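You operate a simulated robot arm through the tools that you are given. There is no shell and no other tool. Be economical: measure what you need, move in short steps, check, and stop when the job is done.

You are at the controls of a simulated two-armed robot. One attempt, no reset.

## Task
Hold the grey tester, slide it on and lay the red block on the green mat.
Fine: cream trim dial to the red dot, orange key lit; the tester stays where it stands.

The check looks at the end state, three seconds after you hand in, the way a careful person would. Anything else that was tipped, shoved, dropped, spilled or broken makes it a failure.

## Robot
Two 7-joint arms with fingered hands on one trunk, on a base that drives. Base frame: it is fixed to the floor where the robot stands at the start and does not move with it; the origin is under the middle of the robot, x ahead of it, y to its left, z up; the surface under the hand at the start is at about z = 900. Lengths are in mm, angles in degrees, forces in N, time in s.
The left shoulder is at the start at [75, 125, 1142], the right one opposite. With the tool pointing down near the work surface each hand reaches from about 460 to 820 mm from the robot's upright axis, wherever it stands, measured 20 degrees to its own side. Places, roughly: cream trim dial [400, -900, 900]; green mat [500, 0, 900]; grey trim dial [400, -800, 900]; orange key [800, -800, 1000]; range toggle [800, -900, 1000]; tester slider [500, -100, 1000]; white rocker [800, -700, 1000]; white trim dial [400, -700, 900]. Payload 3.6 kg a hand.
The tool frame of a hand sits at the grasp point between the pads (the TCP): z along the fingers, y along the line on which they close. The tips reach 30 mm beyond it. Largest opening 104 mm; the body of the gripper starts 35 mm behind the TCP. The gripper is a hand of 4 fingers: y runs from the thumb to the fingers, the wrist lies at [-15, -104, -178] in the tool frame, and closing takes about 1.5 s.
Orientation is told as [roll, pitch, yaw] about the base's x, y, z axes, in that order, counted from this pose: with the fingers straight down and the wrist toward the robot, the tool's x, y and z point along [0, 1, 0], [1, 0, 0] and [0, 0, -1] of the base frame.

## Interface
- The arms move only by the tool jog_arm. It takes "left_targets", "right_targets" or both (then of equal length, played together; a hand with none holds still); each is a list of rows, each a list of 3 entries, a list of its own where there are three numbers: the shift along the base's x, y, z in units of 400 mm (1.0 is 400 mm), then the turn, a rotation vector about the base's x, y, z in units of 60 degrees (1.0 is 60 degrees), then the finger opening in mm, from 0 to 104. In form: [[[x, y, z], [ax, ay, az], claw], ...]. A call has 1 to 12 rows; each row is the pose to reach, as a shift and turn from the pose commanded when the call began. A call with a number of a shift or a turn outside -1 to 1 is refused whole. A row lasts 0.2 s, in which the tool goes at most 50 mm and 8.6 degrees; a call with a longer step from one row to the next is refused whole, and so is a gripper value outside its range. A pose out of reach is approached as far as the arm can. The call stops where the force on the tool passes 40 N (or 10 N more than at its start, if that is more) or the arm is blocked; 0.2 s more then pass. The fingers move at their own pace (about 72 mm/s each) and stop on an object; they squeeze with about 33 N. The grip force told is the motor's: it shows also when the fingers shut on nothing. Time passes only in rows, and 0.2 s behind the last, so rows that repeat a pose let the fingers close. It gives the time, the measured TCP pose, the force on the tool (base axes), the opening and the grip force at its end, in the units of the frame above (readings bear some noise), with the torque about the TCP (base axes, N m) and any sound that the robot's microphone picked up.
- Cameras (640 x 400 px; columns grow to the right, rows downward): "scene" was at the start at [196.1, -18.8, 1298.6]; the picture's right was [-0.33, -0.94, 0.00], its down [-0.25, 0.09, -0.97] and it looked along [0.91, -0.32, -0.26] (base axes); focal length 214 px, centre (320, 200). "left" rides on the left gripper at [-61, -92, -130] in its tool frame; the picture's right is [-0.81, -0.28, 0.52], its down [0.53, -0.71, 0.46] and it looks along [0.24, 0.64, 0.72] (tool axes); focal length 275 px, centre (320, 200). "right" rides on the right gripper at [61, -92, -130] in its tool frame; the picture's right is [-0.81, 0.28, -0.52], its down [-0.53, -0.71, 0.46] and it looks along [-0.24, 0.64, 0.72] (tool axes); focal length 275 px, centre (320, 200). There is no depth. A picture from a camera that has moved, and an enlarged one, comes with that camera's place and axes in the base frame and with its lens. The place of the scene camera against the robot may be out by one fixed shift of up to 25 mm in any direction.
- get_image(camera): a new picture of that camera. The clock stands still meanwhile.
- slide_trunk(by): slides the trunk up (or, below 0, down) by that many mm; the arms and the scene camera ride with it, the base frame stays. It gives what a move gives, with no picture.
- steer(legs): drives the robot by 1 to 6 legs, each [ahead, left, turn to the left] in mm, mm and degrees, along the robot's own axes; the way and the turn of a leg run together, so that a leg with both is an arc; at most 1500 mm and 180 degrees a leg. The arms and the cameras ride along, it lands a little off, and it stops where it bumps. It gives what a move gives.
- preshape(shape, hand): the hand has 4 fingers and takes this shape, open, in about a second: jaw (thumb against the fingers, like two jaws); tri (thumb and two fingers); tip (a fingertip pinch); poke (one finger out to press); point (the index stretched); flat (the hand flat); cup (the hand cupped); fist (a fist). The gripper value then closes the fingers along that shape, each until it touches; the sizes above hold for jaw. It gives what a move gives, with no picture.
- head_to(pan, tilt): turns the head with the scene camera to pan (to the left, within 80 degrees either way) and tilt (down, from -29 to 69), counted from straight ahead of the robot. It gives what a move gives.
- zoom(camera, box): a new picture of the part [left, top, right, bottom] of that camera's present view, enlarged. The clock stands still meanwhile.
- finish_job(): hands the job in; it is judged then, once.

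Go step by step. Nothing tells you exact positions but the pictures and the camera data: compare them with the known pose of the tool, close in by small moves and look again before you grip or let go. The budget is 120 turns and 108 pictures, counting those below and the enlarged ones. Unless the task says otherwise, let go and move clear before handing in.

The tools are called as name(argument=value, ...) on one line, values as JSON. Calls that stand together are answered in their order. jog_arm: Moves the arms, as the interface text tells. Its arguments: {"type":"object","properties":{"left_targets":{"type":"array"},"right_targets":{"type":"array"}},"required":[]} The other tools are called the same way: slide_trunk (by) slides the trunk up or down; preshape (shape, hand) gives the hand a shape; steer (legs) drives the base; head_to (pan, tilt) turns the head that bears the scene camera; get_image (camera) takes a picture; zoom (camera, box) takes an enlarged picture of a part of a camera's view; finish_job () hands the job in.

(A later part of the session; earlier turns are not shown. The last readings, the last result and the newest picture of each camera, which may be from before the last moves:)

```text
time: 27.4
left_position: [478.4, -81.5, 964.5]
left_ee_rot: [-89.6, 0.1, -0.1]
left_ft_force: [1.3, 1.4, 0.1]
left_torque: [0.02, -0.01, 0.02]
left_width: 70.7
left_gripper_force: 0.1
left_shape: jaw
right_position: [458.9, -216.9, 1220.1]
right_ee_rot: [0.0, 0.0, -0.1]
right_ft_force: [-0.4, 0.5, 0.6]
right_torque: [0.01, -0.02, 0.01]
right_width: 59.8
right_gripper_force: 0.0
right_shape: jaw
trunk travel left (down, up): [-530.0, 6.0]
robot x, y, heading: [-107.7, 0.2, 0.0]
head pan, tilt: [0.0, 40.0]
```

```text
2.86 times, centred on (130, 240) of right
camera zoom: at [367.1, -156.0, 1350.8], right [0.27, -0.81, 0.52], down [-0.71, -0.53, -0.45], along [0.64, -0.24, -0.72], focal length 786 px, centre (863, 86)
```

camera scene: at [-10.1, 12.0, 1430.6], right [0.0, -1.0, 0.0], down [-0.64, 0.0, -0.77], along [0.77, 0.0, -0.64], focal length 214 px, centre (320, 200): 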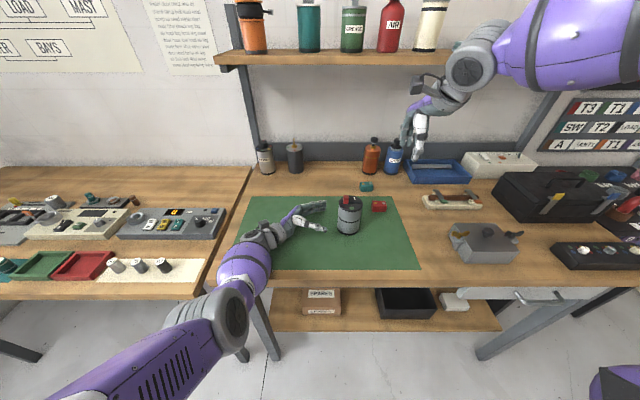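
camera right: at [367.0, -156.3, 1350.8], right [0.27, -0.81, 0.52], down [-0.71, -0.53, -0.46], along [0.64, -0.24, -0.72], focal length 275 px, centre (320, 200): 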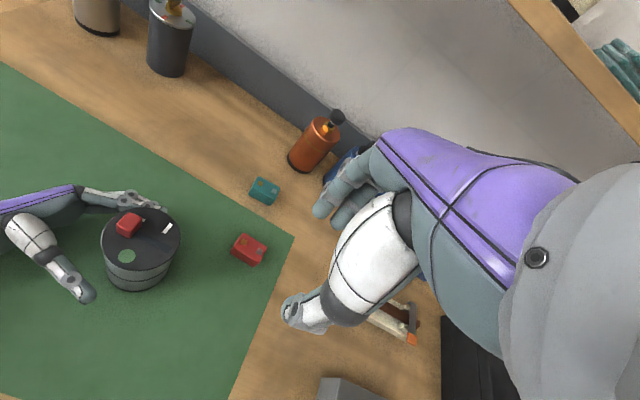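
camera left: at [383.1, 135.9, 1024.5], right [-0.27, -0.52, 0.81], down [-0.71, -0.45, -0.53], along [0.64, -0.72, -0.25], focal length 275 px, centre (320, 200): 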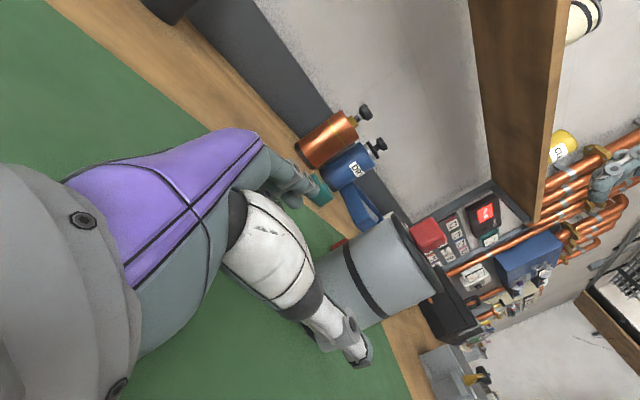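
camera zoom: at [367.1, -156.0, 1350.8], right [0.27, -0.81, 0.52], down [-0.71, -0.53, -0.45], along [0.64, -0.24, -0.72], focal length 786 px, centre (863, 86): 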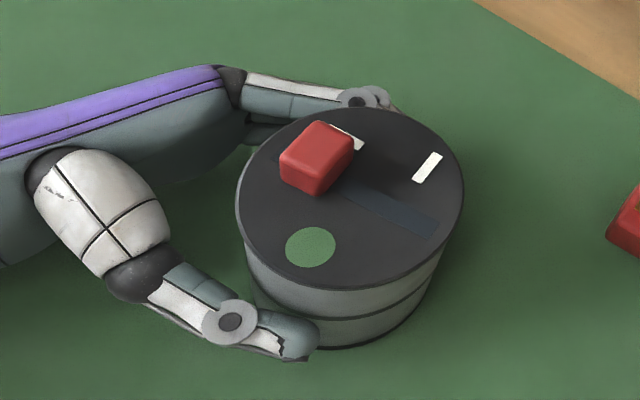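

Fingers just touch on the far side; shift hand +2 mm in x and close further.

jog_arm(left_targets=[[[0.005, 0, 0], [0, 0, 0], 70], [[0.005, 0, 0], [0, 0, 0], 67], [[0.005, 0, 0], [0, 0, 0], 67]])

zoom(camera="right", box=[50, 170, 210, 310])

```text
time: 28.2
left_position: [477.6, -82.3, 964.5]
left_ee_rot: [-89.8, 0.0, -0.2]
left_ft_force: [1.2, -0.6, -0.3]
left_torque: [0.03, -0.01, -0.04]
left_width: 68.0
left_gripper_force: 0.0
left_shape: jaw
right_position: [459.6, -217.7, 1220.6]
right_ee_rot: [0.1, -0.1, -0.1]
right_ft_force: [0.2, 0.2, 0.0]
right_torque: [0.01, -0.02, -0.03]
right_width: 59.8
right_gripper_force: 0.0
right_shape: jaw
trunk travel left (down, up): [-530.0, 6.0]
robot x, y, heading: [-110.5, 1.3, -0.0]
head pan, tilt: [0.0, 40.0]
```

```text
2.86 times, centred on (130, 240) of right
camera zoom: at [367.1, -156.0, 1350.7], right [0.27, -0.81, 0.52], down [-0.71, -0.53, -0.45], along [0.64, -0.24, -0.72], focal length 786 px, centre (863, 86)
```

zoom: 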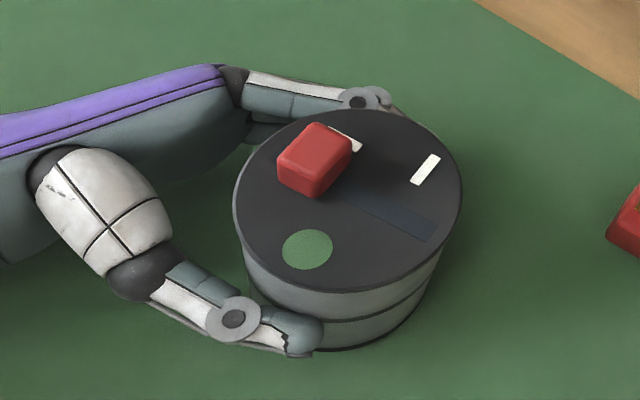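

jog_arm(left_targets=[[[0, 0, 0], [0, 0, 0], 74], [[0.011, 0, 0], [0, 0, 0], 72], [[0.011, 0, 0], [0, 0, 0], 67], [[0.011, 0, 0], [0, 0, 0], 67]])

zoom(camera="right", box=[50, 170, 210, 310])

```text
time: 29.2
left_position: [479.7, -82.2, 965.1]
left_ee_rot: [-89.8, 0.1, -0.2]
left_ft_force: [1.0, -0.4, 0.4]
left_torque: [0.01, -0.01, 0.03]
left_width: 67.9
left_gripper_force: 0.1
left_shape: jaw
left hand out of reach, approached as far as the arm can: row 2, 3, 4
right_position: [460.1, -217.4, 1219.4]
right_ee_rot: [0.0, 0.0, 0.0]
right_ft_force: [-0.1, -1.2, 0.1]
right_torque: [0.04, -0.01, -0.02]
right_width: 59.7
right_gripper_force: 0.0
right_shape: jaw
trunk travel left (down, up): [-530.0, 6.0]
robot x, y, heading: [-108.8, 1.2, 0.1]
head pan, tilt: [0.0, 40.0]
```

```text
2.86 times, centred on (130, 240) of right
camera zoom: at [367.1, -156.0, 1350.8], right [0.27, -0.81, 0.52], down [-0.71, -0.53, -0.46], along [0.64, -0.24, -0.72], focal length 786 px, centre (863, 86)
```

zoom: 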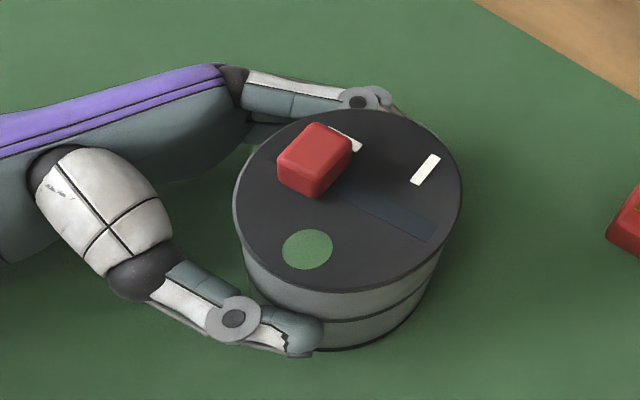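

The left arm is at its reach limit. I'll open, withdraw, drive forward 40 mm, and re-approach.

jog_arm(left_targets=[[[0, 0, 0], [0, 0, 0], 104], [[0, 0, 0], [0, 0, 0], 104], [[0, 0.05, 0], [0, 0, 0], 104], [[0, 0.15, 0], [0, 0, 0], 104], [[0, 0.22, 0], [0, 0, 0], 104]])

steer(legs=[[40, 0, 0]])

```text
time: 30.4
left_position: [477.4, 4.3, 964.3]
left_ee_rot: [-89.7, 0.1, -0.2]
left_ft_force: [1.0, -0.2, -0.2]
left_torque: [-0.01, 0.01, 0.01]
left_width: 103.7
left_gripper_force: 0.0
left_shape: jaw
right_position: [459.4, -217.0, 1219.0]
right_ee_rot: [0.0, 0.0, -0.1]
right_ft_force: [-0.5, -0.1, -0.2]
right_torque: [-0.02, 0.02, -0.01]
right_width: 59.7
right_gripper_force: 0.1
right_shape: jaw
trunk travel left (down, up): [-530.0, 6.0]
robot x, y, heading: [-112.2, 2.9, -0.5]
head pan, tilt: [0.0, 40.0]
```

```text
time: 31.2
left_position: [515.6, 4.2, 965.4]
left_ee_rot: [-89.8, 0.1, -0.1]
left_ft_force: [-0.4, -0.4, -1.1]
left_torque: [-0.01, 0.01, 0.0]
left_width: 103.5
left_gripper_force: 0.0
left_shape: jaw
right_position: [497.9, -216.5, 1220.7]
right_ee_rot: [0.0, -0.1, -0.1]
right_ft_force: [0.0, -0.2, 0.6]
right_torque: [-0.03, 0.04, -0.02]
right_width: 59.8
right_gripper_force: 0.1
right_shape: jaw
trunk travel left (down, up): [-530.0, 6.0]
robot x, y, heading: [-72.0, -0.5, 0.2]
head pan, tilt: [0.0, 40.0]
```

jog_arm(left_targets=[[[-0.04, 0, 0], [0, 0, 0], 104], [[-0.079, 0, 0], [0, 0, 0], 104], [[-0.079, -0.1, 0], [0, 0, 0], 104], [[-0.079, -0.18, 0], [0, 0, 0], 104], [[-0.079, -0.217, 0], [0, 0, 0], 104], [[-0.079, -0.217, 0], [0, 0, 0], 74], [[-0.079, -0.217, 0], [0, 0, 0], 74], [[-0.079, -0.217, 0], [0, 0, 0], 72]])

get_image(camera="right")

```text
time: 33.0
left_position: [485.4, -82.6, 965.3]
left_ee_rot: [-89.7, 0.1, -0.1]
left_ft_force: [-1.6, -0.9, -0.3]
left_torque: [0.01, 0.0, -0.02]
left_width: 72.8
left_gripper_force: 0.1
left_shape: jaw
right_position: [498.6, -217.0, 1220.3]
right_ee_rot: [0.0, 0.0, -0.1]
right_ft_force: [0.6, 0.5, -0.2]
right_torque: [0.0, 0.0, 0.0]
right_width: 59.9
right_gripper_force: 0.0
right_shape: jaw
trunk travel left (down, up): [-530.0, 6.0]
robot x, y, heading: [-71.1, 3.0, -0.2]
head pan, tilt: [0.0, 40.0]
```

```text
70 pictures are left
camera right: at [406.3, -156.3, 1351.0], right [0.27, -0.81, 0.52], down [-0.71, -0.53, -0.46], along [0.64, -0.24, -0.72], focal length 275 px, centre (320, 200)
```

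right: 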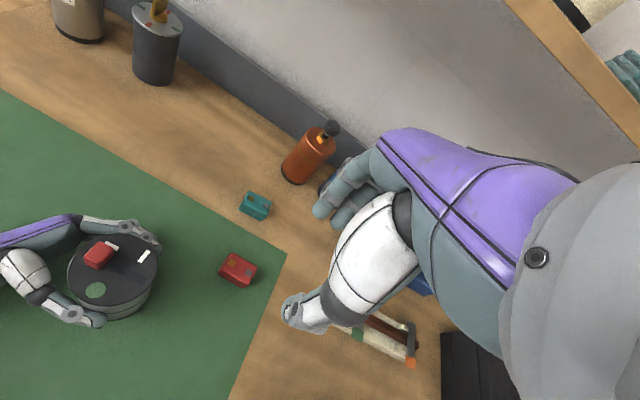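

Thumb touches now: the tester is about 65 mm wide with centre x≈481. Shift 3 mm back and grip.

jog_arm(left_targets=[[[0, 0, 0], [0, 0, 0], 75], [[-0.007, 0, 0], [0, 0, 0], 72], [[-0.007, 0, 0], [0, 0, 0], 66], [[-0.007, 0, 0], [0, 0, 0], 60], [[-0.007, 0, 0], [0, 0, 0], 55], [[-0.007, 0, 0], [0, 0, 0], 55]])

zoom(camera="right", box=[20, 190, 180, 330])

```text
time: 34.4
left_position: [481.6, -82.9, 965.4]
left_ee_rot: [-89.7, 0.1, -0.1]
left_ft_force: [0.6, -1.6, 1.3]
left_torque: [0.02, -0.09, -0.06]
left_width: 61.4
left_gripper_force: 33.1
left_shape: jaw
right_position: [499.4, -217.8, 1219.7]
right_ee_rot: [0.0, 0.0, -0.2]
right_ft_force: [-0.7, 0.2, 0.3]
right_torque: [-0.04, -0.03, 0.0]
right_width: 59.7
right_gripper_force: 0.1
right_shape: jaw
trunk travel left (down, up): [-530.0, 6.0]
robot x, y, heading: [-72.1, -2.3, -0.4]
head pan, tilt: [0.0, 40.0]
```

```text
2.86 times, centred on (100, 260) of right
camera zoom: at [406.4, -156.5, 1351.0], right [0.27, -0.81, 0.52], down [-0.71, -0.53, -0.46], along [0.64, -0.24, -0.72], focal length 786 px, centre (949, 29)
```

zoom: 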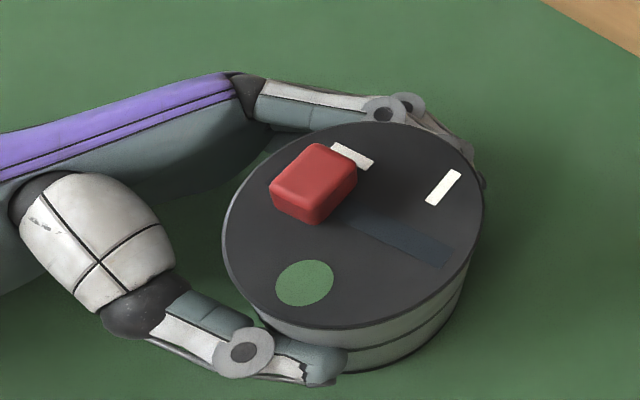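

Tester held firmly. Marks suggest "|" (on) at the right end, so the slider must go toward -y. Shape the right hand to poke and look.

preshape(shape="poke", hand="right")

zoom(camera="scene", box=[240, 60, 520, 260])

get_image(camera="right")

```text
time: 35.3
left_position: [482.1, -83.7, 963.8]
left_ee_rot: [-89.7, 0.1, -0.1]
left_ft_force: [0.6, -2.9, 1.9]
left_torque: [-0.03, -0.1, -0.08]
left_width: 61.4
left_gripper_force: 32.7
left_shape: jaw
right_position: [498.3, -217.9, 1220.0]
right_ee_rot: [0.1, 0.0, 0.0]
right_ft_force: [-1.1, 0.0, 0.7]
right_torque: [0.02, 0.0, 0.01]
right_width: 0.1
right_gripper_force: 0.1
right_shape: poke
trunk travel left (down, up): [-530.0, 6.0]
robot x, y, heading: [-70.5, -3.9, -0.1]
head pan, tilt: [0.0, 40.0]
```

```text
2.00 times, centred on (380, 160) of scene
camera zoom: at [29.3, 11.5, 1430.6], right [0.0, -1.0, 0.0], down [-0.64, 0.0, -0.77], along [0.77, 0.0, -0.64], focal length 429 px, centre (200, 280)
```

zoom: 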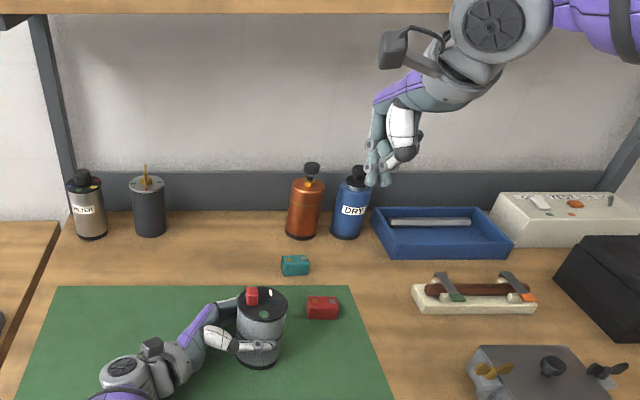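

```text
67 pictures are left
camera right: at [406.3, -156.5, 1351.0], right [0.27, -0.81, 0.52], down [-0.71, -0.53, -0.46], along [0.64, -0.24, -0.72], focal length 275 px, centre (320, 200)
```

right: 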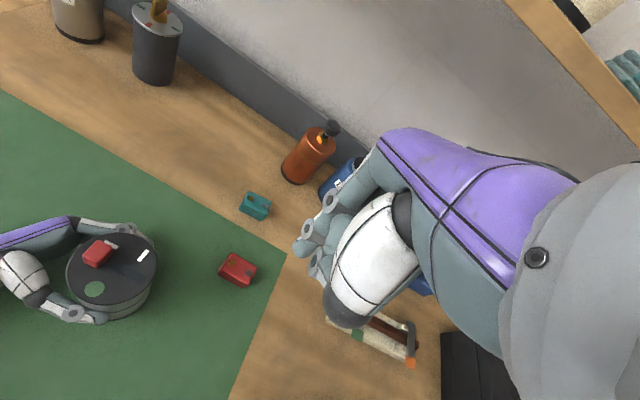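

zoom(camera="scene", box=[400, 80, 470, 160])

zoom(camera="right", box=[270, 160, 430, 340])

```text
5.00 times, centred on (435, 120) of scene
camera zoom: at [29.3, 11.5, 1430.6], right [0.0, -1.0, 0.0], down [-0.64, 0.0, -0.77], along [0.77, 0.0, -0.64], focal length 1072 px, centre (-255, 600)
```

zoom: 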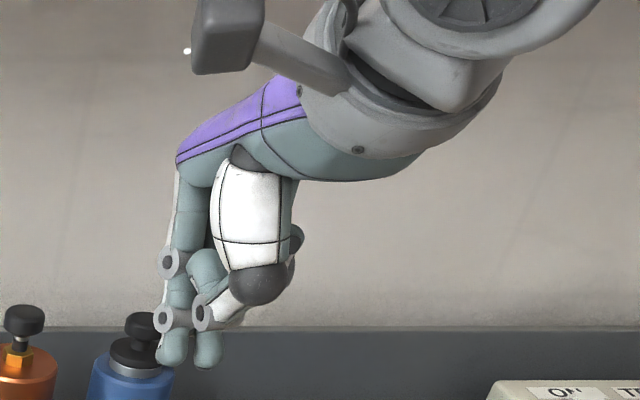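

```text
2.22 times, centred on (350, 250) of right
camera zoom: at [406.3, -156.5, 1351.0], right [0.27, -0.81, 0.52], down [-0.71, -0.53, -0.46], along [0.64, -0.24, -0.72], focal length 612 px, centre (253, 89)
```

zoom: 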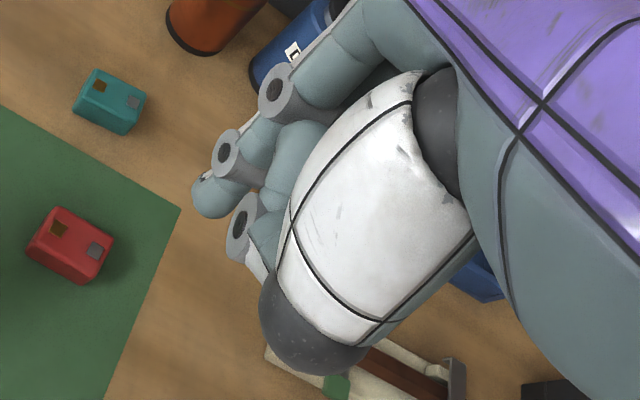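

The poke fingertip sits about 30 mm below the TCP. I'll tilt the hand slightly and hover it just on the +y side of the slider.

jog_arm(right_targets=[[[-0.02, 0.1, -0.02], [-0.1, 0, 0], 0], [[-0.045, 0.2, -0.05], [-0.2, 0, 0], 0], [[-0.045, 0.3, -0.1], [-0.333, 0, 0], 0], [[-0.045, 0.38, -0.17], [-0.333, 0, 0], 0], [[-0.045, 0.4175, -0.24], [-0.333, 0, 0], 0], [[-0.045, 0.4175, -0.3], [-0.333, 0, 0], 0]])

get_image(camera="right")

zoom(camera="scene", box=[300, 150, 420, 250])

get_image(camera="left")

```text
time: 36.7
left_position: [482.1, -82.3, 963.9]
left_ee_rot: [-89.7, 0.1, -0.1]
left_ft_force: [-0.9, -0.5, 1.1]
left_torque: [0.0, -0.1, 0.0]
left_width: 60.9
left_gripper_force: 33.1
left_shape: jaw
right_position: [436.5, -136.4, 1129.4]
right_ee_rot: [-20.0, -0.2, -0.1]
right_ft_force: [0.4, -0.3, 0.8]
right_torque: [0.05, 0.0, 0.01]
right_width: 0.0
right_gripper_force: 0.0
right_shape: poke
right hand out of reach, approached as far as the arm can: row 3, 4, 5, 6
trunk travel left (down, up): [-530.0, 6.0]
robot x, y, heading: [-69.3, -2.3, 0.1]
head pan, tilt: [0.0, 40.0]
```

```text
64 pictures are left
camera right: at [344.4, -35.1, 1231.6], right [0.27, -0.59, 0.76], down [-0.71, -0.66, -0.25], along [0.65, -0.48, -0.6], focal length 275 px, centre (320, 200)
```

right: 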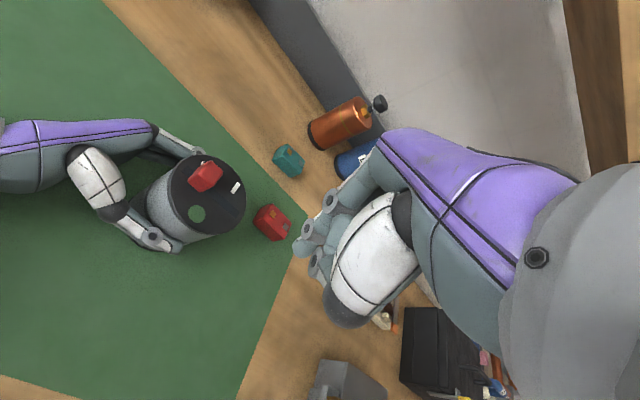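

```text
4.00 times, centred on (360, 200) of scene
camera zoom: at [29.4, 11.7, 1430.6], right [0.0, -1.0, 0.0], down [-0.64, 0.0, -0.77], along [0.77, 0.0, -0.64], focal length 858 px, centre (160, 200)
```

zoom: 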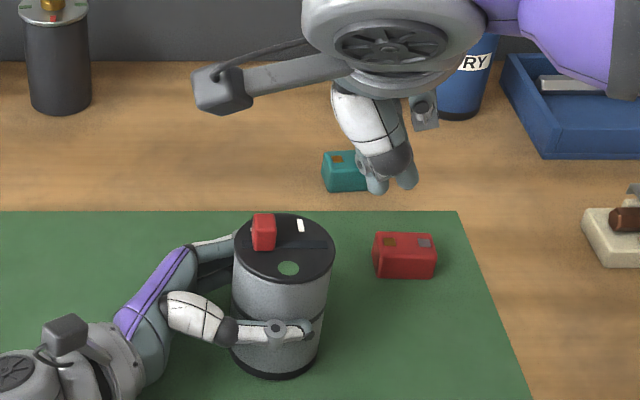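

```text
62 pictures are left
camera left: at [390.0, 47.3, 1025.9], right [-0.27, -0.52, 0.81], down [-0.72, -0.45, -0.53], along [0.64, -0.72, -0.25], focal length 275 px, centre (320, 200)
```

left: 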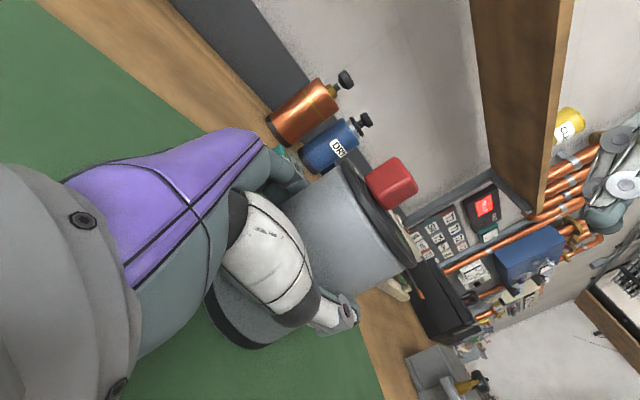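

Out of reach with that tilt. I'll undo the roll, move back right, and use a yaw so the wrist lies more to the right.

jog_arm(right_targets=[[[0, -0.1, 0.05], [0.13, 0, 0], 0], [[0, -0.2, 0.1], [0.25, 0, 0], 0], [[0, -0.3, 0.1], [0.333, 0, 0], 0], [[0, -0.3, 0.1], [0.333, 0, 0], 0]])

```text
time: 37.7
left_position: [481.4, -82.7, 965.2]
left_ee_rot: [-89.8, 0.1, -0.3]
left_ft_force: [-0.1, -0.5, 1.4]
left_torque: [0.03, -0.1, -0.03]
left_width: 60.9
left_gripper_force: 33.1
left_shape: jaw
right_position: [437.8, -254.3, 1169.8]
right_ee_rot: [0.0, 0.1, 0.0]
right_ft_force: [0.5, -0.2, 0.6]
right_torque: [0.0, 0.0, 0.02]
right_width: 0.0
right_gripper_force: 0.0
right_shape: poke
trunk travel left (down, up): [-530.0, 6.0]
robot x, y, heading: [-72.8, -2.5, -0.1]
head pan, tilt: [0.0, 40.0]
```

jog_arm(right_targets=[[[0.03, 0.05, 0], [0, 0, 0.13], 0], [[0.06, 0.12, -0.03], [0, 0, 0.26], 0], [[0.09, 0.2, -0.06], [0, 0, 0.4], 0], [[0.105, 0.28, -0.09], [0, 0, 0.53], 0], [[0.105, 0.335, -0.125], [0, 0, 0.667], 0]])

get_image(camera="right")

```text
time: 38.9
left_position: [482.1, -82.4, 964.3]
left_ee_rot: [-89.8, 0.2, 0.0]
left_ft_force: [-0.4, -1.2, 1.2]
left_torque: [0.01, -0.13, -0.01]
left_width: 61.3
left_gripper_force: 33.0
left_shape: jaw
right_position: [479.5, -120.9, 1119.5]
right_ee_rot: [-0.1, -0.1, 40.0]
right_ft_force: [0.5, -0.8, 0.4]
right_torque: [0.0, 0.01, 0.02]
right_width: 0.3
right_gripper_force: 0.1
right_shape: poke
trunk travel left (down, up): [-530.0, 6.0]
robot x, y, heading: [-66.9, -0.5, 0.0]
head pan, tilt: [0.0, 40.0]
```

```text
61 pictures are left
camera right: at [369.4, -133.8, 1250.5], right [0.73, -0.44, 0.52], down [-0.2, -0.87, -0.46], along [0.65, 0.23, -0.72], focal length 275 px, centre (320, 200)
```

right: 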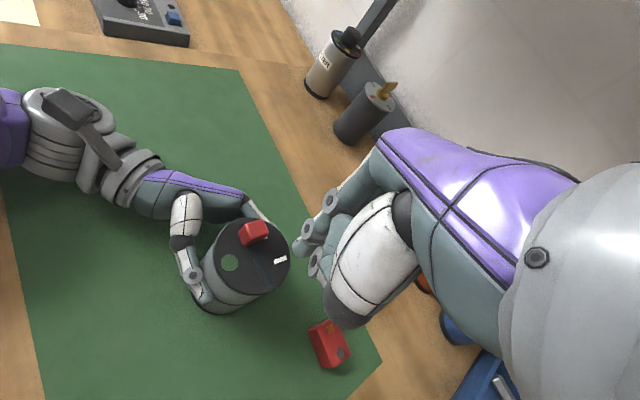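

This yaw works. Move the fingertip above the gap on the +y side of the slider.

jog_arm(right_targets=[[[0.005, 0.08, 0], [0, 0, 0], 0], [[0.008, 0.16, -0.02], [0, 0, 0], 0], [[0.008, 0.16, -0.08], [0, 0, 0], 0]])

zoom(camera="right", box=[160, 160, 400, 360])

zoom(camera="scene", box=[300, 150, 420, 250])

```text
time: 39.7
left_position: [480.9, -83.1, 966.3]
left_ee_rot: [-89.7, 0.1, -0.1]
left_ft_force: [-0.5, -0.1, 1.2]
left_torque: [-0.01, -0.09, 0.02]
left_width: 60.8
left_gripper_force: 33.0
left_shape: jaw
right_position: [470.6, -70.6, 1094.6]
right_ee_rot: [0.0, -0.2, 39.8]
right_ft_force: [0.3, -0.4, 0.0]
right_torque: [-0.03, -0.01, -0.03]
right_width: 0.1
right_gripper_force: 0.1
right_shape: poke
right hand out of reach, approached as far as the arm can: row 2, 3
trunk travel left (down, up): [-530.0, 6.0]
robot x, y, heading: [-70.6, -1.0, -0.2]
head pan, tilt: [0.0, 40.0]
```

```text
2.00 times, centred on (280, 260) of right
camera zoom: at [359.9, -82.6, 1225.2], right [0.73, -0.45, 0.52], down [-0.2, -0.87, -0.46], along [0.65, 0.23, -0.72], focal length 551 px, centre (400, 80)
```

zoom: 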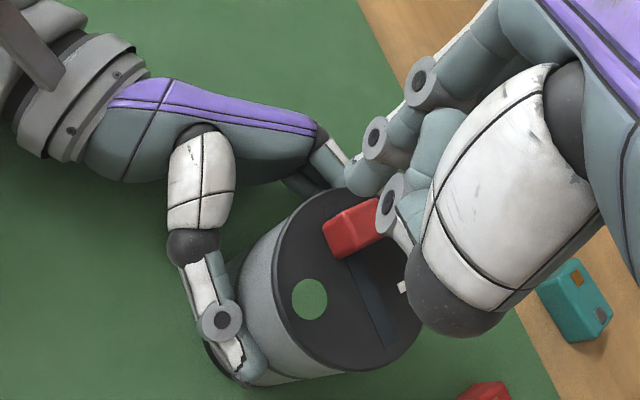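

```text
4.00 times, centred on (360, 200) of scene
camera zoom: at [29.4, 11.7, 1430.6], right [0.0, -1.0, 0.0], down [-0.64, 0.0, -0.77], along [0.77, 0.0, -0.64], focal length 858 px, centre (160, 200)
```

zoom: 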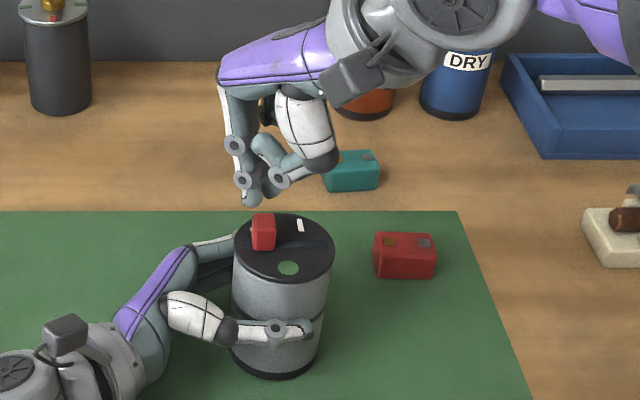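

jog_arm(right_targets=[[[0, -0.02, 0.05], [0, 0, 0.14], 0], [[0, -0.02, 0.05], [0, 0, 0.28], 0], [[0.02, 0, 0.05], [0, 0, 0.42], 0], [[0.04, 0.02, 0.03], [0, 0, 0.56], 0], [[0.045, 0.04, 0.01], [0, 0, 0.6], 0]])

zoom(camera="right", box=[160, 160, 400, 360])

zoom(camera="scene", box=[300, 150, 420, 250])

```text
time: 40.9
left_position: [482.0, -82.8, 965.0]
left_ee_rot: [-89.6, 0.1, -0.2]
left_ft_force: [-0.3, -0.1, 0.8]
left_torque: [-0.02, -0.1, -0.01]
left_width: 60.7
left_gripper_force: 33.3
left_shape: jaw
right_position: [447.8, -80.8, 1112.1]
right_ee_rot: [0.0, -0.2, 76.0]
right_ft_force: [-0.1, 0.4, 0.3]
right_torque: [0.01, 0.0, 0.06]
right_width: 0.0
right_gripper_force: 0.1
right_shape: poke
right hand out of reach, approached as far as the arm can: row 3, 4, 5
trunk travel left (down, up): [-530.0, 6.0]
robot x, y, heading: [-68.5, 0.7, -0.3]
head pan, tilt: [0.0, 40.0]
```

```text
2.00 times, centred on (280, 260) of right
camera zoom: at [365.4, -155.3, 1242.1], right [0.85, 0.07, 0.52], down [0.34, -0.82, -0.46], along [0.39, 0.57, -0.72], focal length 551 px, centre (400, 80)
```

zoom: 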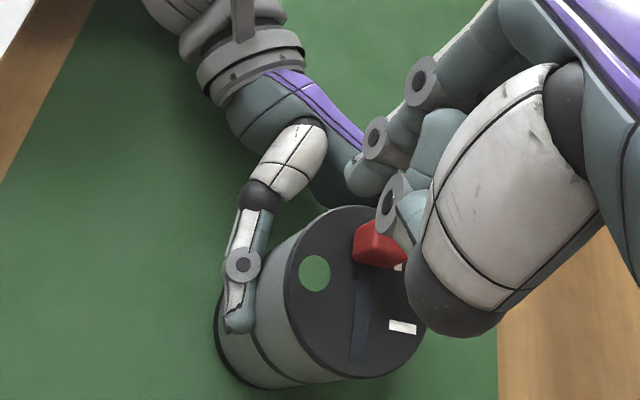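

```text
4.00 times, centred on (360, 200) of scene
camera zoom: at [29.3, 11.7, 1430.6], right [0.0, -1.0, 0.0], down [-0.64, 0.0, -0.77], along [0.77, 0.0, -0.64], focal length 858 px, centre (160, 200)
```

zoom: 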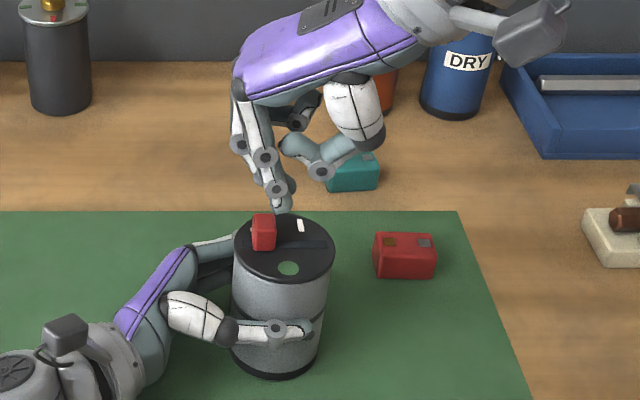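

Reach limit again; instead I'll pinch the slider across with a fingertip pinch, tilting so the wrist lies to the right. Withdraw first and reshape.

jog_arm(right_targets=[[[0, -0.05, 0.06], [0, 0, -0.14], 0], [[0, -0.12, 0.1], [0, 0, -0.28], 0], [[0.02, -0.2, 0.15], [0, 0, -0.42], 0], [[0.03, -0.28, 0.15], [0, 0, -0.56], 0], [[0.03, -0.3, 0.15], [0, 0, -0.7], 0], [[0.03, -0.3, 0.15], [0, 0, -0.84], 0], [[0.03, -0.3, 0.15], [0, 0, -0.98], 0]])

preshape(shape="tip", hand="right")

jog_arm(right_targets=[[[0, 0, 0], [0, 0, -0.14], 40], [[0, 0, 0], [0, 0, -0.285], 40], [[0.05, 0, 0], [0.13, 0, -0.285], 40], [[0.1, 0, 0], [0.13, 0, -0.285], 40]])

zoom(camera="right", box=[200, 120, 440, 340])

zoom(camera="scene", box=[320, 100, 480, 240])

```text
time: 42.5
left_position: [481.6, -82.1, 964.9]
left_ee_rot: [-89.8, 0.0, 0.0]
left_ft_force: [0.6, 0.0, 1.3]
left_torque: [-0.01, -0.16, -0.03]
left_width: 60.7
left_gripper_force: 32.6
left_shape: jaw
right_position: [461.4, -201.4, 1172.3]
right_ee_rot: [-0.1, 0.0, 17.1]
right_ft_force: [0.7, 0.4, -0.3]
right_torque: [0.03, -0.03, 0.0]
right_width: 0.1
right_gripper_force: 0.0
right_shape: poke
trunk travel left (down, up): [-530.0, 6.0]
robot x, y, heading: [-70.7, -5.0, -0.1]
head pan, tilt: [0.0, 40.0]
```

```text
time: 43.4
left_position: [482.3, -83.9, 964.3]
left_ee_rot: [-89.8, 0.0, -0.1]
left_ft_force: [-0.2, 0.5, 1.0]
left_torque: [-0.02, -0.11, -0.03]
left_width: 60.8
left_gripper_force: 33.4
left_shape: jaw
right_position: [461.2, -201.0, 1171.7]
right_ee_rot: [0.0, -0.1, 17.1]
right_ft_force: [-0.1, 0.3, 0.0]
right_torque: [-0.02, -0.01, 0.03]
right_width: 103.9
right_gripper_force: 0.1
right_shape: tip
trunk travel left (down, up): [-530.0, 6.0]
robot x, y, heading: [-72.2, 2.1, -0.1]
head pan, tilt: [0.0, 40.0]
```

```text
refused: row 2 steps farther than a row can; nothing moved
```

```text
1.82 times, centred on (320, 230) of right
camera zoom: at [355.0, -169.9, 1303.0], right [0.5, -0.69, 0.52], down [-0.52, -0.72, -0.46], along [0.69, -0.04, -0.72], focal length 500 px, centre (320, 146)
```

zoom: 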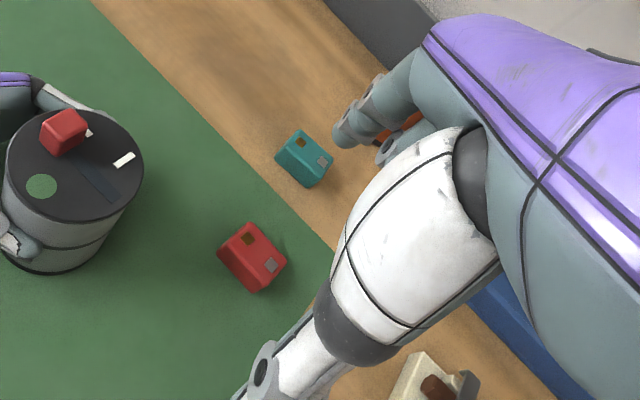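

```text
2.86 times, centred on (400, 170) of scene
camera zoom: at [29.4, 11.8, 1430.6], right [0.0, -1.0, 0.0], down [-0.64, 0.0, -0.77], along [0.77, 0.0, -0.64], focal length 613 px, centre (91, 286)
```

zoom: 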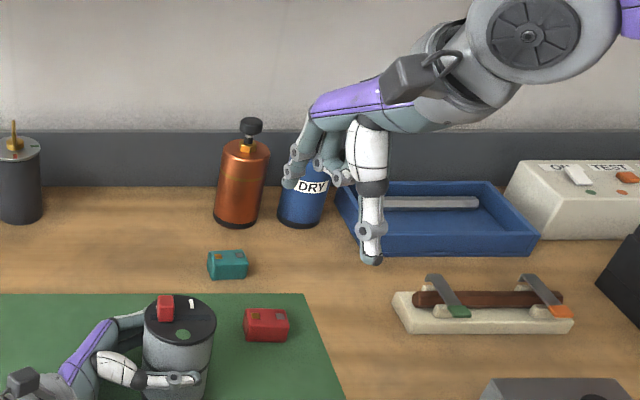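

jog_arm(right_targets=[[[0, 0, 0], [0, 0, -0.13], 40], [[0, 0, 0], [0, 0, -0.26], 40], [[0.03, 0, 0], [0.12, 0, -0.285], 40], [[0.05, 0, 0], [0.24, 0, -0.285], 40], [[0.05, 0.06, 0], [0.33, 0, -0.285], 40], [[0.05, 0.16, -0.02], [0.33, 0, -0.285], 40], [[0.05, 0.24, -0.04], [0.33, 0, -0.285], 40], [[0.05, 0.31, -0.08], [0.33, 0, -0.285], 40]])

get_image(camera="right")

zoom(camera="scene", box=[300, 150, 420, 250])

```text
time: 45.2
left_position: [482.5, -83.1, 964.7]
left_ee_rot: [-89.8, 0.1, -0.1]
left_ft_force: [-0.4, 0.0, 1.5]
left_torque: [-0.02, -0.08, -0.03]
left_width: 60.7
left_gripper_force: 32.6
left_shape: jaw
right_position: [481.6, -75.7, 1140.9]
right_ee_rot: [19.5, -2.9, -0.7]
right_ft_force: [-0.5, 0.5, 0.0]
right_torque: [-0.01, 0.01, 0.01]
right_width: 40.6
right_gripper_force: 0.1
right_shape: tip
trunk travel left (down, up): [-530.0, 6.0]
robot x, y, heading: [-70.5, -3.2, -0.0]
head pan, tilt: [0.0, 40.0]
```

```text
54 pictures are left
camera right: at [382.6, -60.5, 1279.8], right [0.25, -0.94, 0.23], down [-0.69, -0.34, -0.64], along [0.68, 0.0, -0.73], focal length 275 px, centre (320, 200)
```

right: 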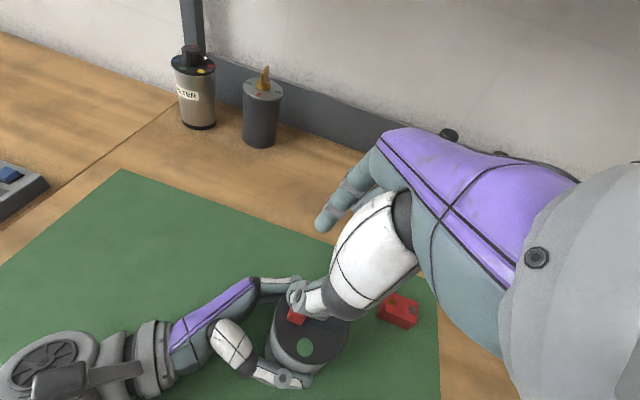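

```text
4.00 times, centred on (360, 200) of scene
camera zoom: at [29.7, 12.3, 1430.6], right [0.0, -1.0, 0.0], down [-0.64, 0.0, -0.77], along [0.77, 0.0, -0.64], focal length 858 px, centre (160, 200)
```

zoom: 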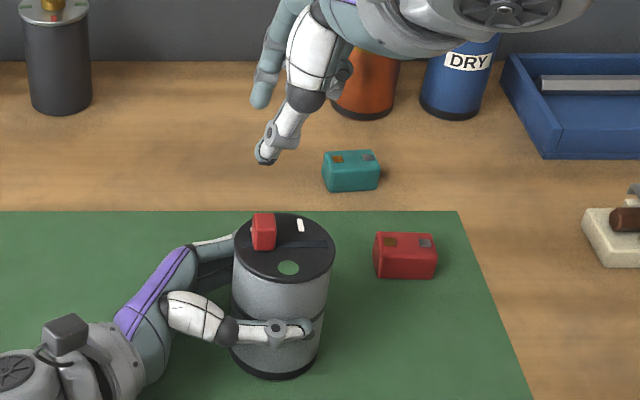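

Now reachable. Descend so the pinch straddles the slider, look before the last bit.

jog_arm(right_targets=[[[0, -0.028, -0.08], [0, 0, 0], 44], [[0, -0.028, -0.15], [0, 0, 0], 44]])

zoom(camera="right", box=[220, 200, 400, 400])

zoom(camera="left", box=[280, 80, 480, 280])

zoom(camera="scene", box=[310, 160, 390, 230])

```text
time: 45.8
left_position: [481.7, -82.7, 964.5]
left_ee_rot: [-89.7, 0.1, -0.1]
left_ft_force: [-1.3, 0.1, 1.8]
left_torque: [0.02, -0.12, -0.01]
left_width: 60.6
left_gripper_force: 32.8
left_shape: jaw
right_position: [480.8, -87.9, 1081.9]
right_ee_rot: [19.5, -3.0, -0.8]
right_ft_force: [-0.4, -0.8, 0.9]
right_torque: [0.02, 0.0, 0.0]
right_width: 43.6
right_gripper_force: 0.1
right_shape: tip
trunk travel left (down, up): [-530.0, 6.0]
robot x, y, heading: [-68.3, 0.1, -0.0]
head pan, tilt: [0.0, 40.0]
```

```text
2.00 times, centred on (310, 300) of right
camera zoom: at [381.8, -72.4, 1220.5], right [0.25, -0.94, 0.23], down [-0.69, -0.34, -0.64], along [0.68, 0.0, -0.73], focal length 551 px, centre (340, 0)
```

zoom: 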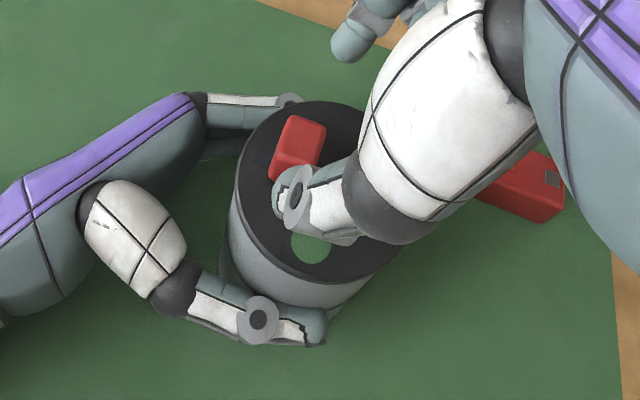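

```text
2.00 times, centred on (380, 180) of left
camera zoom: at [390.0, 47.3, 1026.0], right [-0.27, -0.52, 0.81], down [-0.72, -0.45, -0.53], along [0.64, -0.72, -0.25], focal length 551 px, centre (200, 240)
```

zoom: 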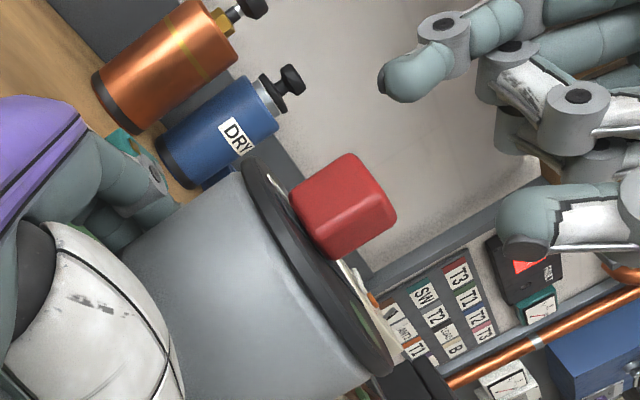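

```text
5.71 times, centred on (350, 195) of scene
camera zoom: at [29.4, 11.8, 1430.6], right [0.0, -1.0, 0.0], down [-0.64, 0.0, -0.77], along [0.77, 0.0, -0.64], focal length 1226 px, centre (149, 229)
```

zoom: 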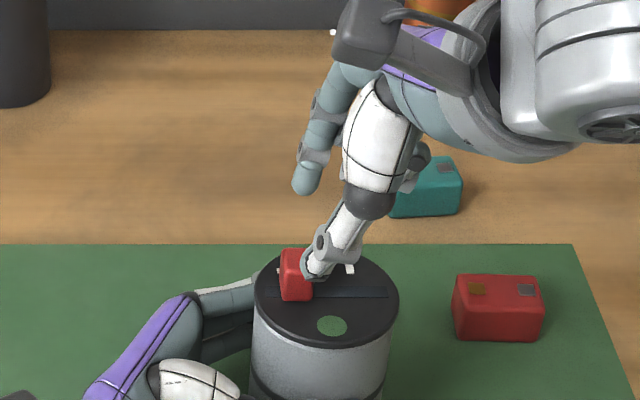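

Tips straddle the cap (cap x≈470–498, z≈1016–1036). Lower 26 mm and pinch.

jog_arm(right_targets=[[[0.003, 0.002, -0.035], [0, 0, 0], 44], [[0.003, 0.002, -0.063], [0, 0, 0], 44], [[0.003, 0.002, -0.063], [0, 0, 0], 30], [[0.003, 0.002, -0.063], [0, 0, 0], 24]])

zoom(camera="left", box=[280, 80, 480, 280])

```text
time: 46.8
left_position: [481.5, -83.2, 965.1]
left_ee_rot: [-89.6, 0.0, -0.1]
left_ft_force: [-0.4, 0.1, 1.4]
left_torque: [-0.01, -0.14, -0.01]
left_width: 60.4
left_gripper_force: 33.0
left_shape: jaw
right_position: [482.0, -86.2, 1055.3]
right_ee_rot: [19.5, -2.9, -0.6]
right_ft_force: [-0.4, 0.5, -0.4]
right_torque: [-0.02, -0.01, 0.01]
right_width: 24.5
right_gripper_force: 0.0
right_shape: tip
trunk travel left (down, up): [-530.0, 6.0]
robot x, y, heading: [-71.9, -2.6, -0.2]
head pan, tilt: [0.0, 40.0]
```

```text
2.00 times, centred on (380, 180) of left
camera zoom: at [390.0, 47.3, 1026.0], right [-0.27, -0.52, 0.81], down [-0.72, -0.45, -0.53], along [0.64, -0.72, -0.25], focal length 551 px, centre (200, 240)
```

zoom: 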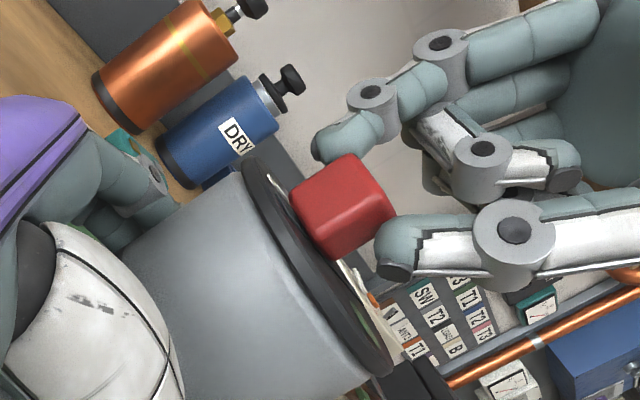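

Good straddle; close the pinch.

jog_arm(right_targets=[[[0, 0, 0], [0, 0, 0], 12], [[0, 0, 0], [0, 0, 0], 12], [[0, 0, 0], [0, 0, 0], 12]])

zoom(camera="left", box=[280, 80, 480, 280])

```text
time: 47.6
left_position: [482.2, -82.9, 966.3]
left_ee_rot: [-89.8, 0.1, -0.2]
left_ft_force: [2.0, -0.5, 1.1]
left_torque: [-0.01, -0.08, -0.02]
left_width: 60.7
left_gripper_force: 32.7
left_shape: jaw
right_position: [481.5, -87.1, 1054.8]
right_ee_rot: [19.5, -2.9, -0.5]
right_ft_force: [-2.0, -0.5, 0.9]
right_torque: [0.05, 0.02, 0.02]
right_width: 12.9
right_gripper_force: 0.1
right_shape: tip
trunk travel left (down, up): [-530.0, 6.0]
robot x, y, heading: [-69.4, -0.8, -0.0]
head pan, tilt: [0.0, 40.0]
```

```text
2.00 times, centred on (380, 180) of left
camera zoom: at [390.0, 47.4, 1026.0], right [-0.27, -0.52, 0.81], down [-0.71, -0.45, -0.53], along [0.64, -0.72, -0.25], focal length 551 px, centre (200, 240)
```

zoom: 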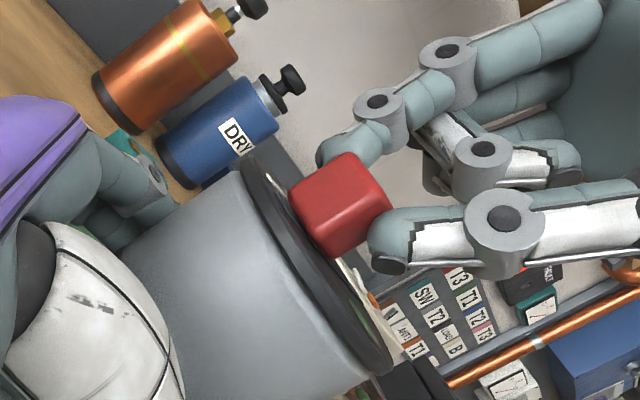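

jog_arm(right_targets=[[[0, 0, 0], [0, 0, 0], 6], [[0, 0, 0], [0, 0, 0], 0], [[0, 0, 0], [0, 0, 0], 0]])

zoom(camera="left", box=[280, 80, 480, 280])

```text
time: 48.4
left_position: [481.4, -82.8, 964.2]
left_ee_rot: [-89.7, 0.1, -0.2]
left_ft_force: [2.0, -0.4, 1.1]
left_torque: [-0.03, -0.08, -0.02]
left_width: 60.7
left_gripper_force: 33.1
left_shape: jaw
right_position: [481.5, -87.4, 1055.2]
right_ee_rot: [19.6, -2.7, -0.6]
right_ft_force: [-0.6, -0.7, 0.0]
right_torque: [0.01, 0.08, -0.03]
right_width: 12.9
right_gripper_force: 32.7
right_shape: tip
trunk travel left (down, up): [-530.0, 6.0]
robot x, y, heading: [-70.8, -1.8, -0.2]
head pan, tilt: [0.0, 40.0]
```

```text
2.00 times, centred on (380, 180) of left
camera zoom: at [390.2, 47.3, 1026.0], right [-0.27, -0.52, 0.81], down [-0.71, -0.45, -0.53], along [0.64, -0.72, -0.25], focal length 551 px, centre (200, 240)
```

zoom: 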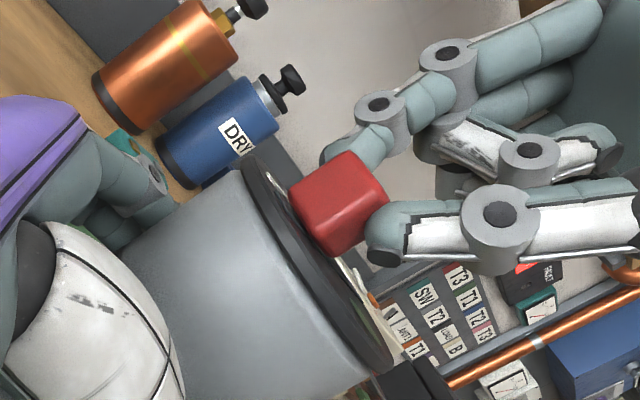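

Pinched (33 N at 12.9 mm). Slide toward -y in small steps.

jog_arm(right_targets=[[[0, -0.015, 0], [0, 0, 0], 0], [[0, -0.03, 0], [0, 0, 0], 0], [[0, -0.045, 0], [0, 0, 0], 0], [[0, -0.06, 0], [0, 0, 0], 0], [[0, -0.075, 0], [0, 0, 0], 0]])

zoom(camera="left", box=[280, 80, 480, 280])

zoom(camera="scene", box=[310, 160, 390, 230])

```text
time: 49.6
left_position: [481.5, -82.8, 964.3]
left_ee_rot: [-89.7, 0.0, -0.2]
left_ft_force: [4.1, -6.6, 1.8]
left_torque: [0.02, -0.02, 0.08]
left_width: 60.8
left_gripper_force: 33.0
left_shape: jaw
right_position: [482.9, -118.0, 1054.7]
right_ee_rot: [19.5, -2.9, -0.6]
right_ft_force: [-4.2, 4.7, 3.6]
right_torque: [0.16, 0.16, 0.05]
right_width: 13.1
right_gripper_force: 33.0
right_shape: tip
trunk travel left (down, up): [-530.0, 6.0]
robot x, y, heading: [-69.4, -2.9, -0.3]
head pan, tilt: [0.0, 40.0]
```

```text
2.00 times, centred on (380, 180) of left
camera zoom: at [389.9, 46.9, 1026.1], right [-0.27, -0.52, 0.81], down [-0.72, -0.45, -0.53], along [0.64, -0.72, -0.25], focal length 551 px, centre (200, 240)
```

zoom: 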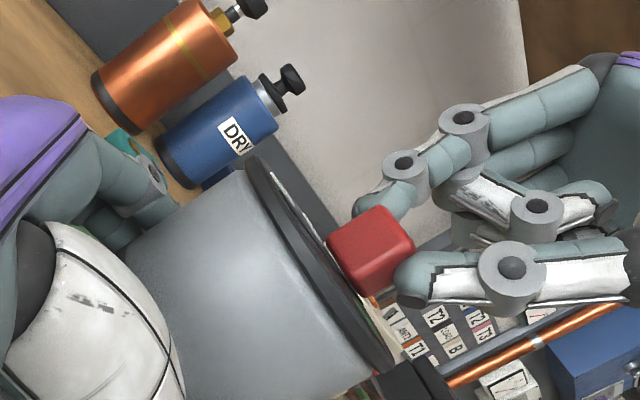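

```text
5.71 times, centred on (350, 195) of scene
camera zoom: at [29.1, 11.3, 1430.7], right [0.0, -1.0, 0.0], down [-0.64, 0.0, -0.77], along [0.77, 0.0, -0.64], focal length 1226 px, centre (149, 229)
```

zoom: 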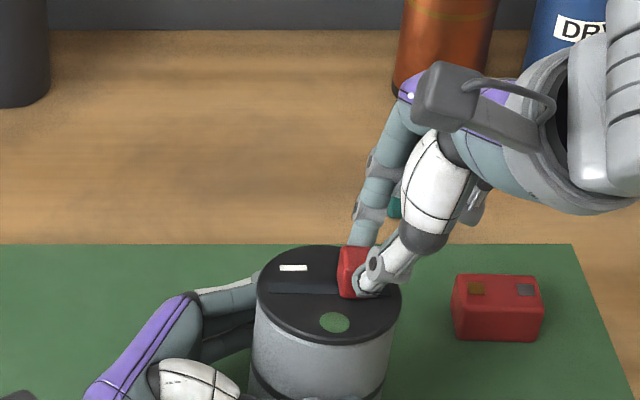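

Slider is moving. Continue toward the end stop.

jog_arm(right_targets=[[[0, -0.01, 0], [0, 0, 0], 0], [[0, -0.02, 0], [0, 0, 0], 0], [[0, -0.028, 0], [0, 0, 0], 0]])

zoom(camera="scene", box=[310, 160, 390, 230])

```text
time: 50.4
left_position: [480.9, -84.7, 964.5]
left_ee_rot: [-89.7, 0.1, -0.3]
left_ft_force: [2.7, -11.6, 3.5]
left_torque: [0.11, -0.04, -0.01]
left_width: 61.4
left_gripper_force: 33.3
left_shape: jaw
right_position: [481.2, -128.3, 1054.9]
right_ee_rot: [19.6, -2.7, -0.6]
right_ft_force: [-3.1, 8.5, 1.5]
right_torque: [0.23, 0.1, 0.04]
right_width: 13.4
right_gripper_force: 33.1
right_shape: tip
trunk travel left (down, up): [-530.0, 6.0]
robot x, y, heading: [-68.6, -2.3, -0.1]
head pan, tilt: [0.0, 40.0]
heard: click
```

```text
5.71 times, centred on (350, 195) of scene
camera zoom: at [29.1, 11.4, 1430.7], right [0.0, -1.0, 0.0], down [-0.64, 0.0, -0.77], along [0.77, 0.0, -0.64], focal length 1226 px, centre (149, 229)
```

zoom: 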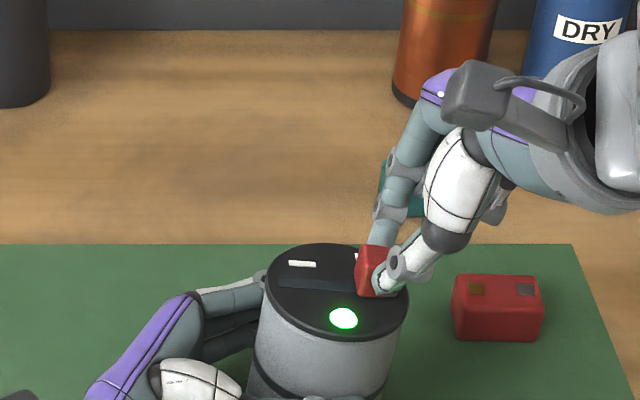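

Click heard and the lamp is lit. Open the right pinch and lift clear.

jog_arm(right_targets=[[[0, 0, 0], [0, 0, 0], 20], [[0, 0, 0], [0, 0, 0], 44], [[0, 0, 0], [0, 0, 0], 44], [[0, 0, 0.06], [0, 0, 0], 44], [[0, 0, 0.16], [0, 0, 0], 44], [[0, -0.1, 0.24], [0, 0, 0], 44], [[0, -0.2, 0.3], [0, 0, 0], 44]])

zoom(camera="scene", box=[290, 150, 410, 250])

```text
refused: row 6 steps farther than a row can; nothing moved
```

```text
4.00 times, centred on (350, 200) of scene
camera zoom: at [29.1, 11.4, 1430.7], right [0.0, -1.0, 0.0], down [-0.64, 0.0, -0.77], along [0.77, 0.0, -0.64], focal length 858 px, centre (200, 200)
```

zoom: 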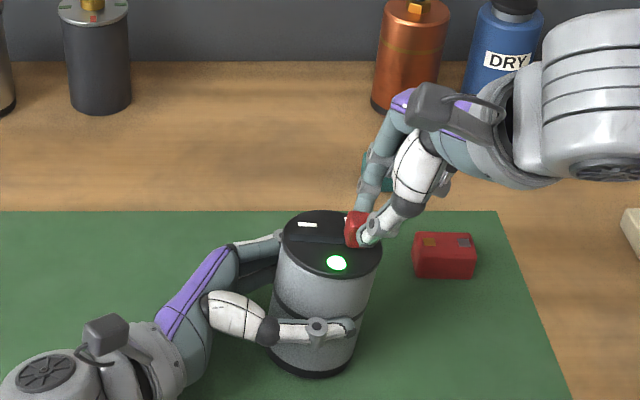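

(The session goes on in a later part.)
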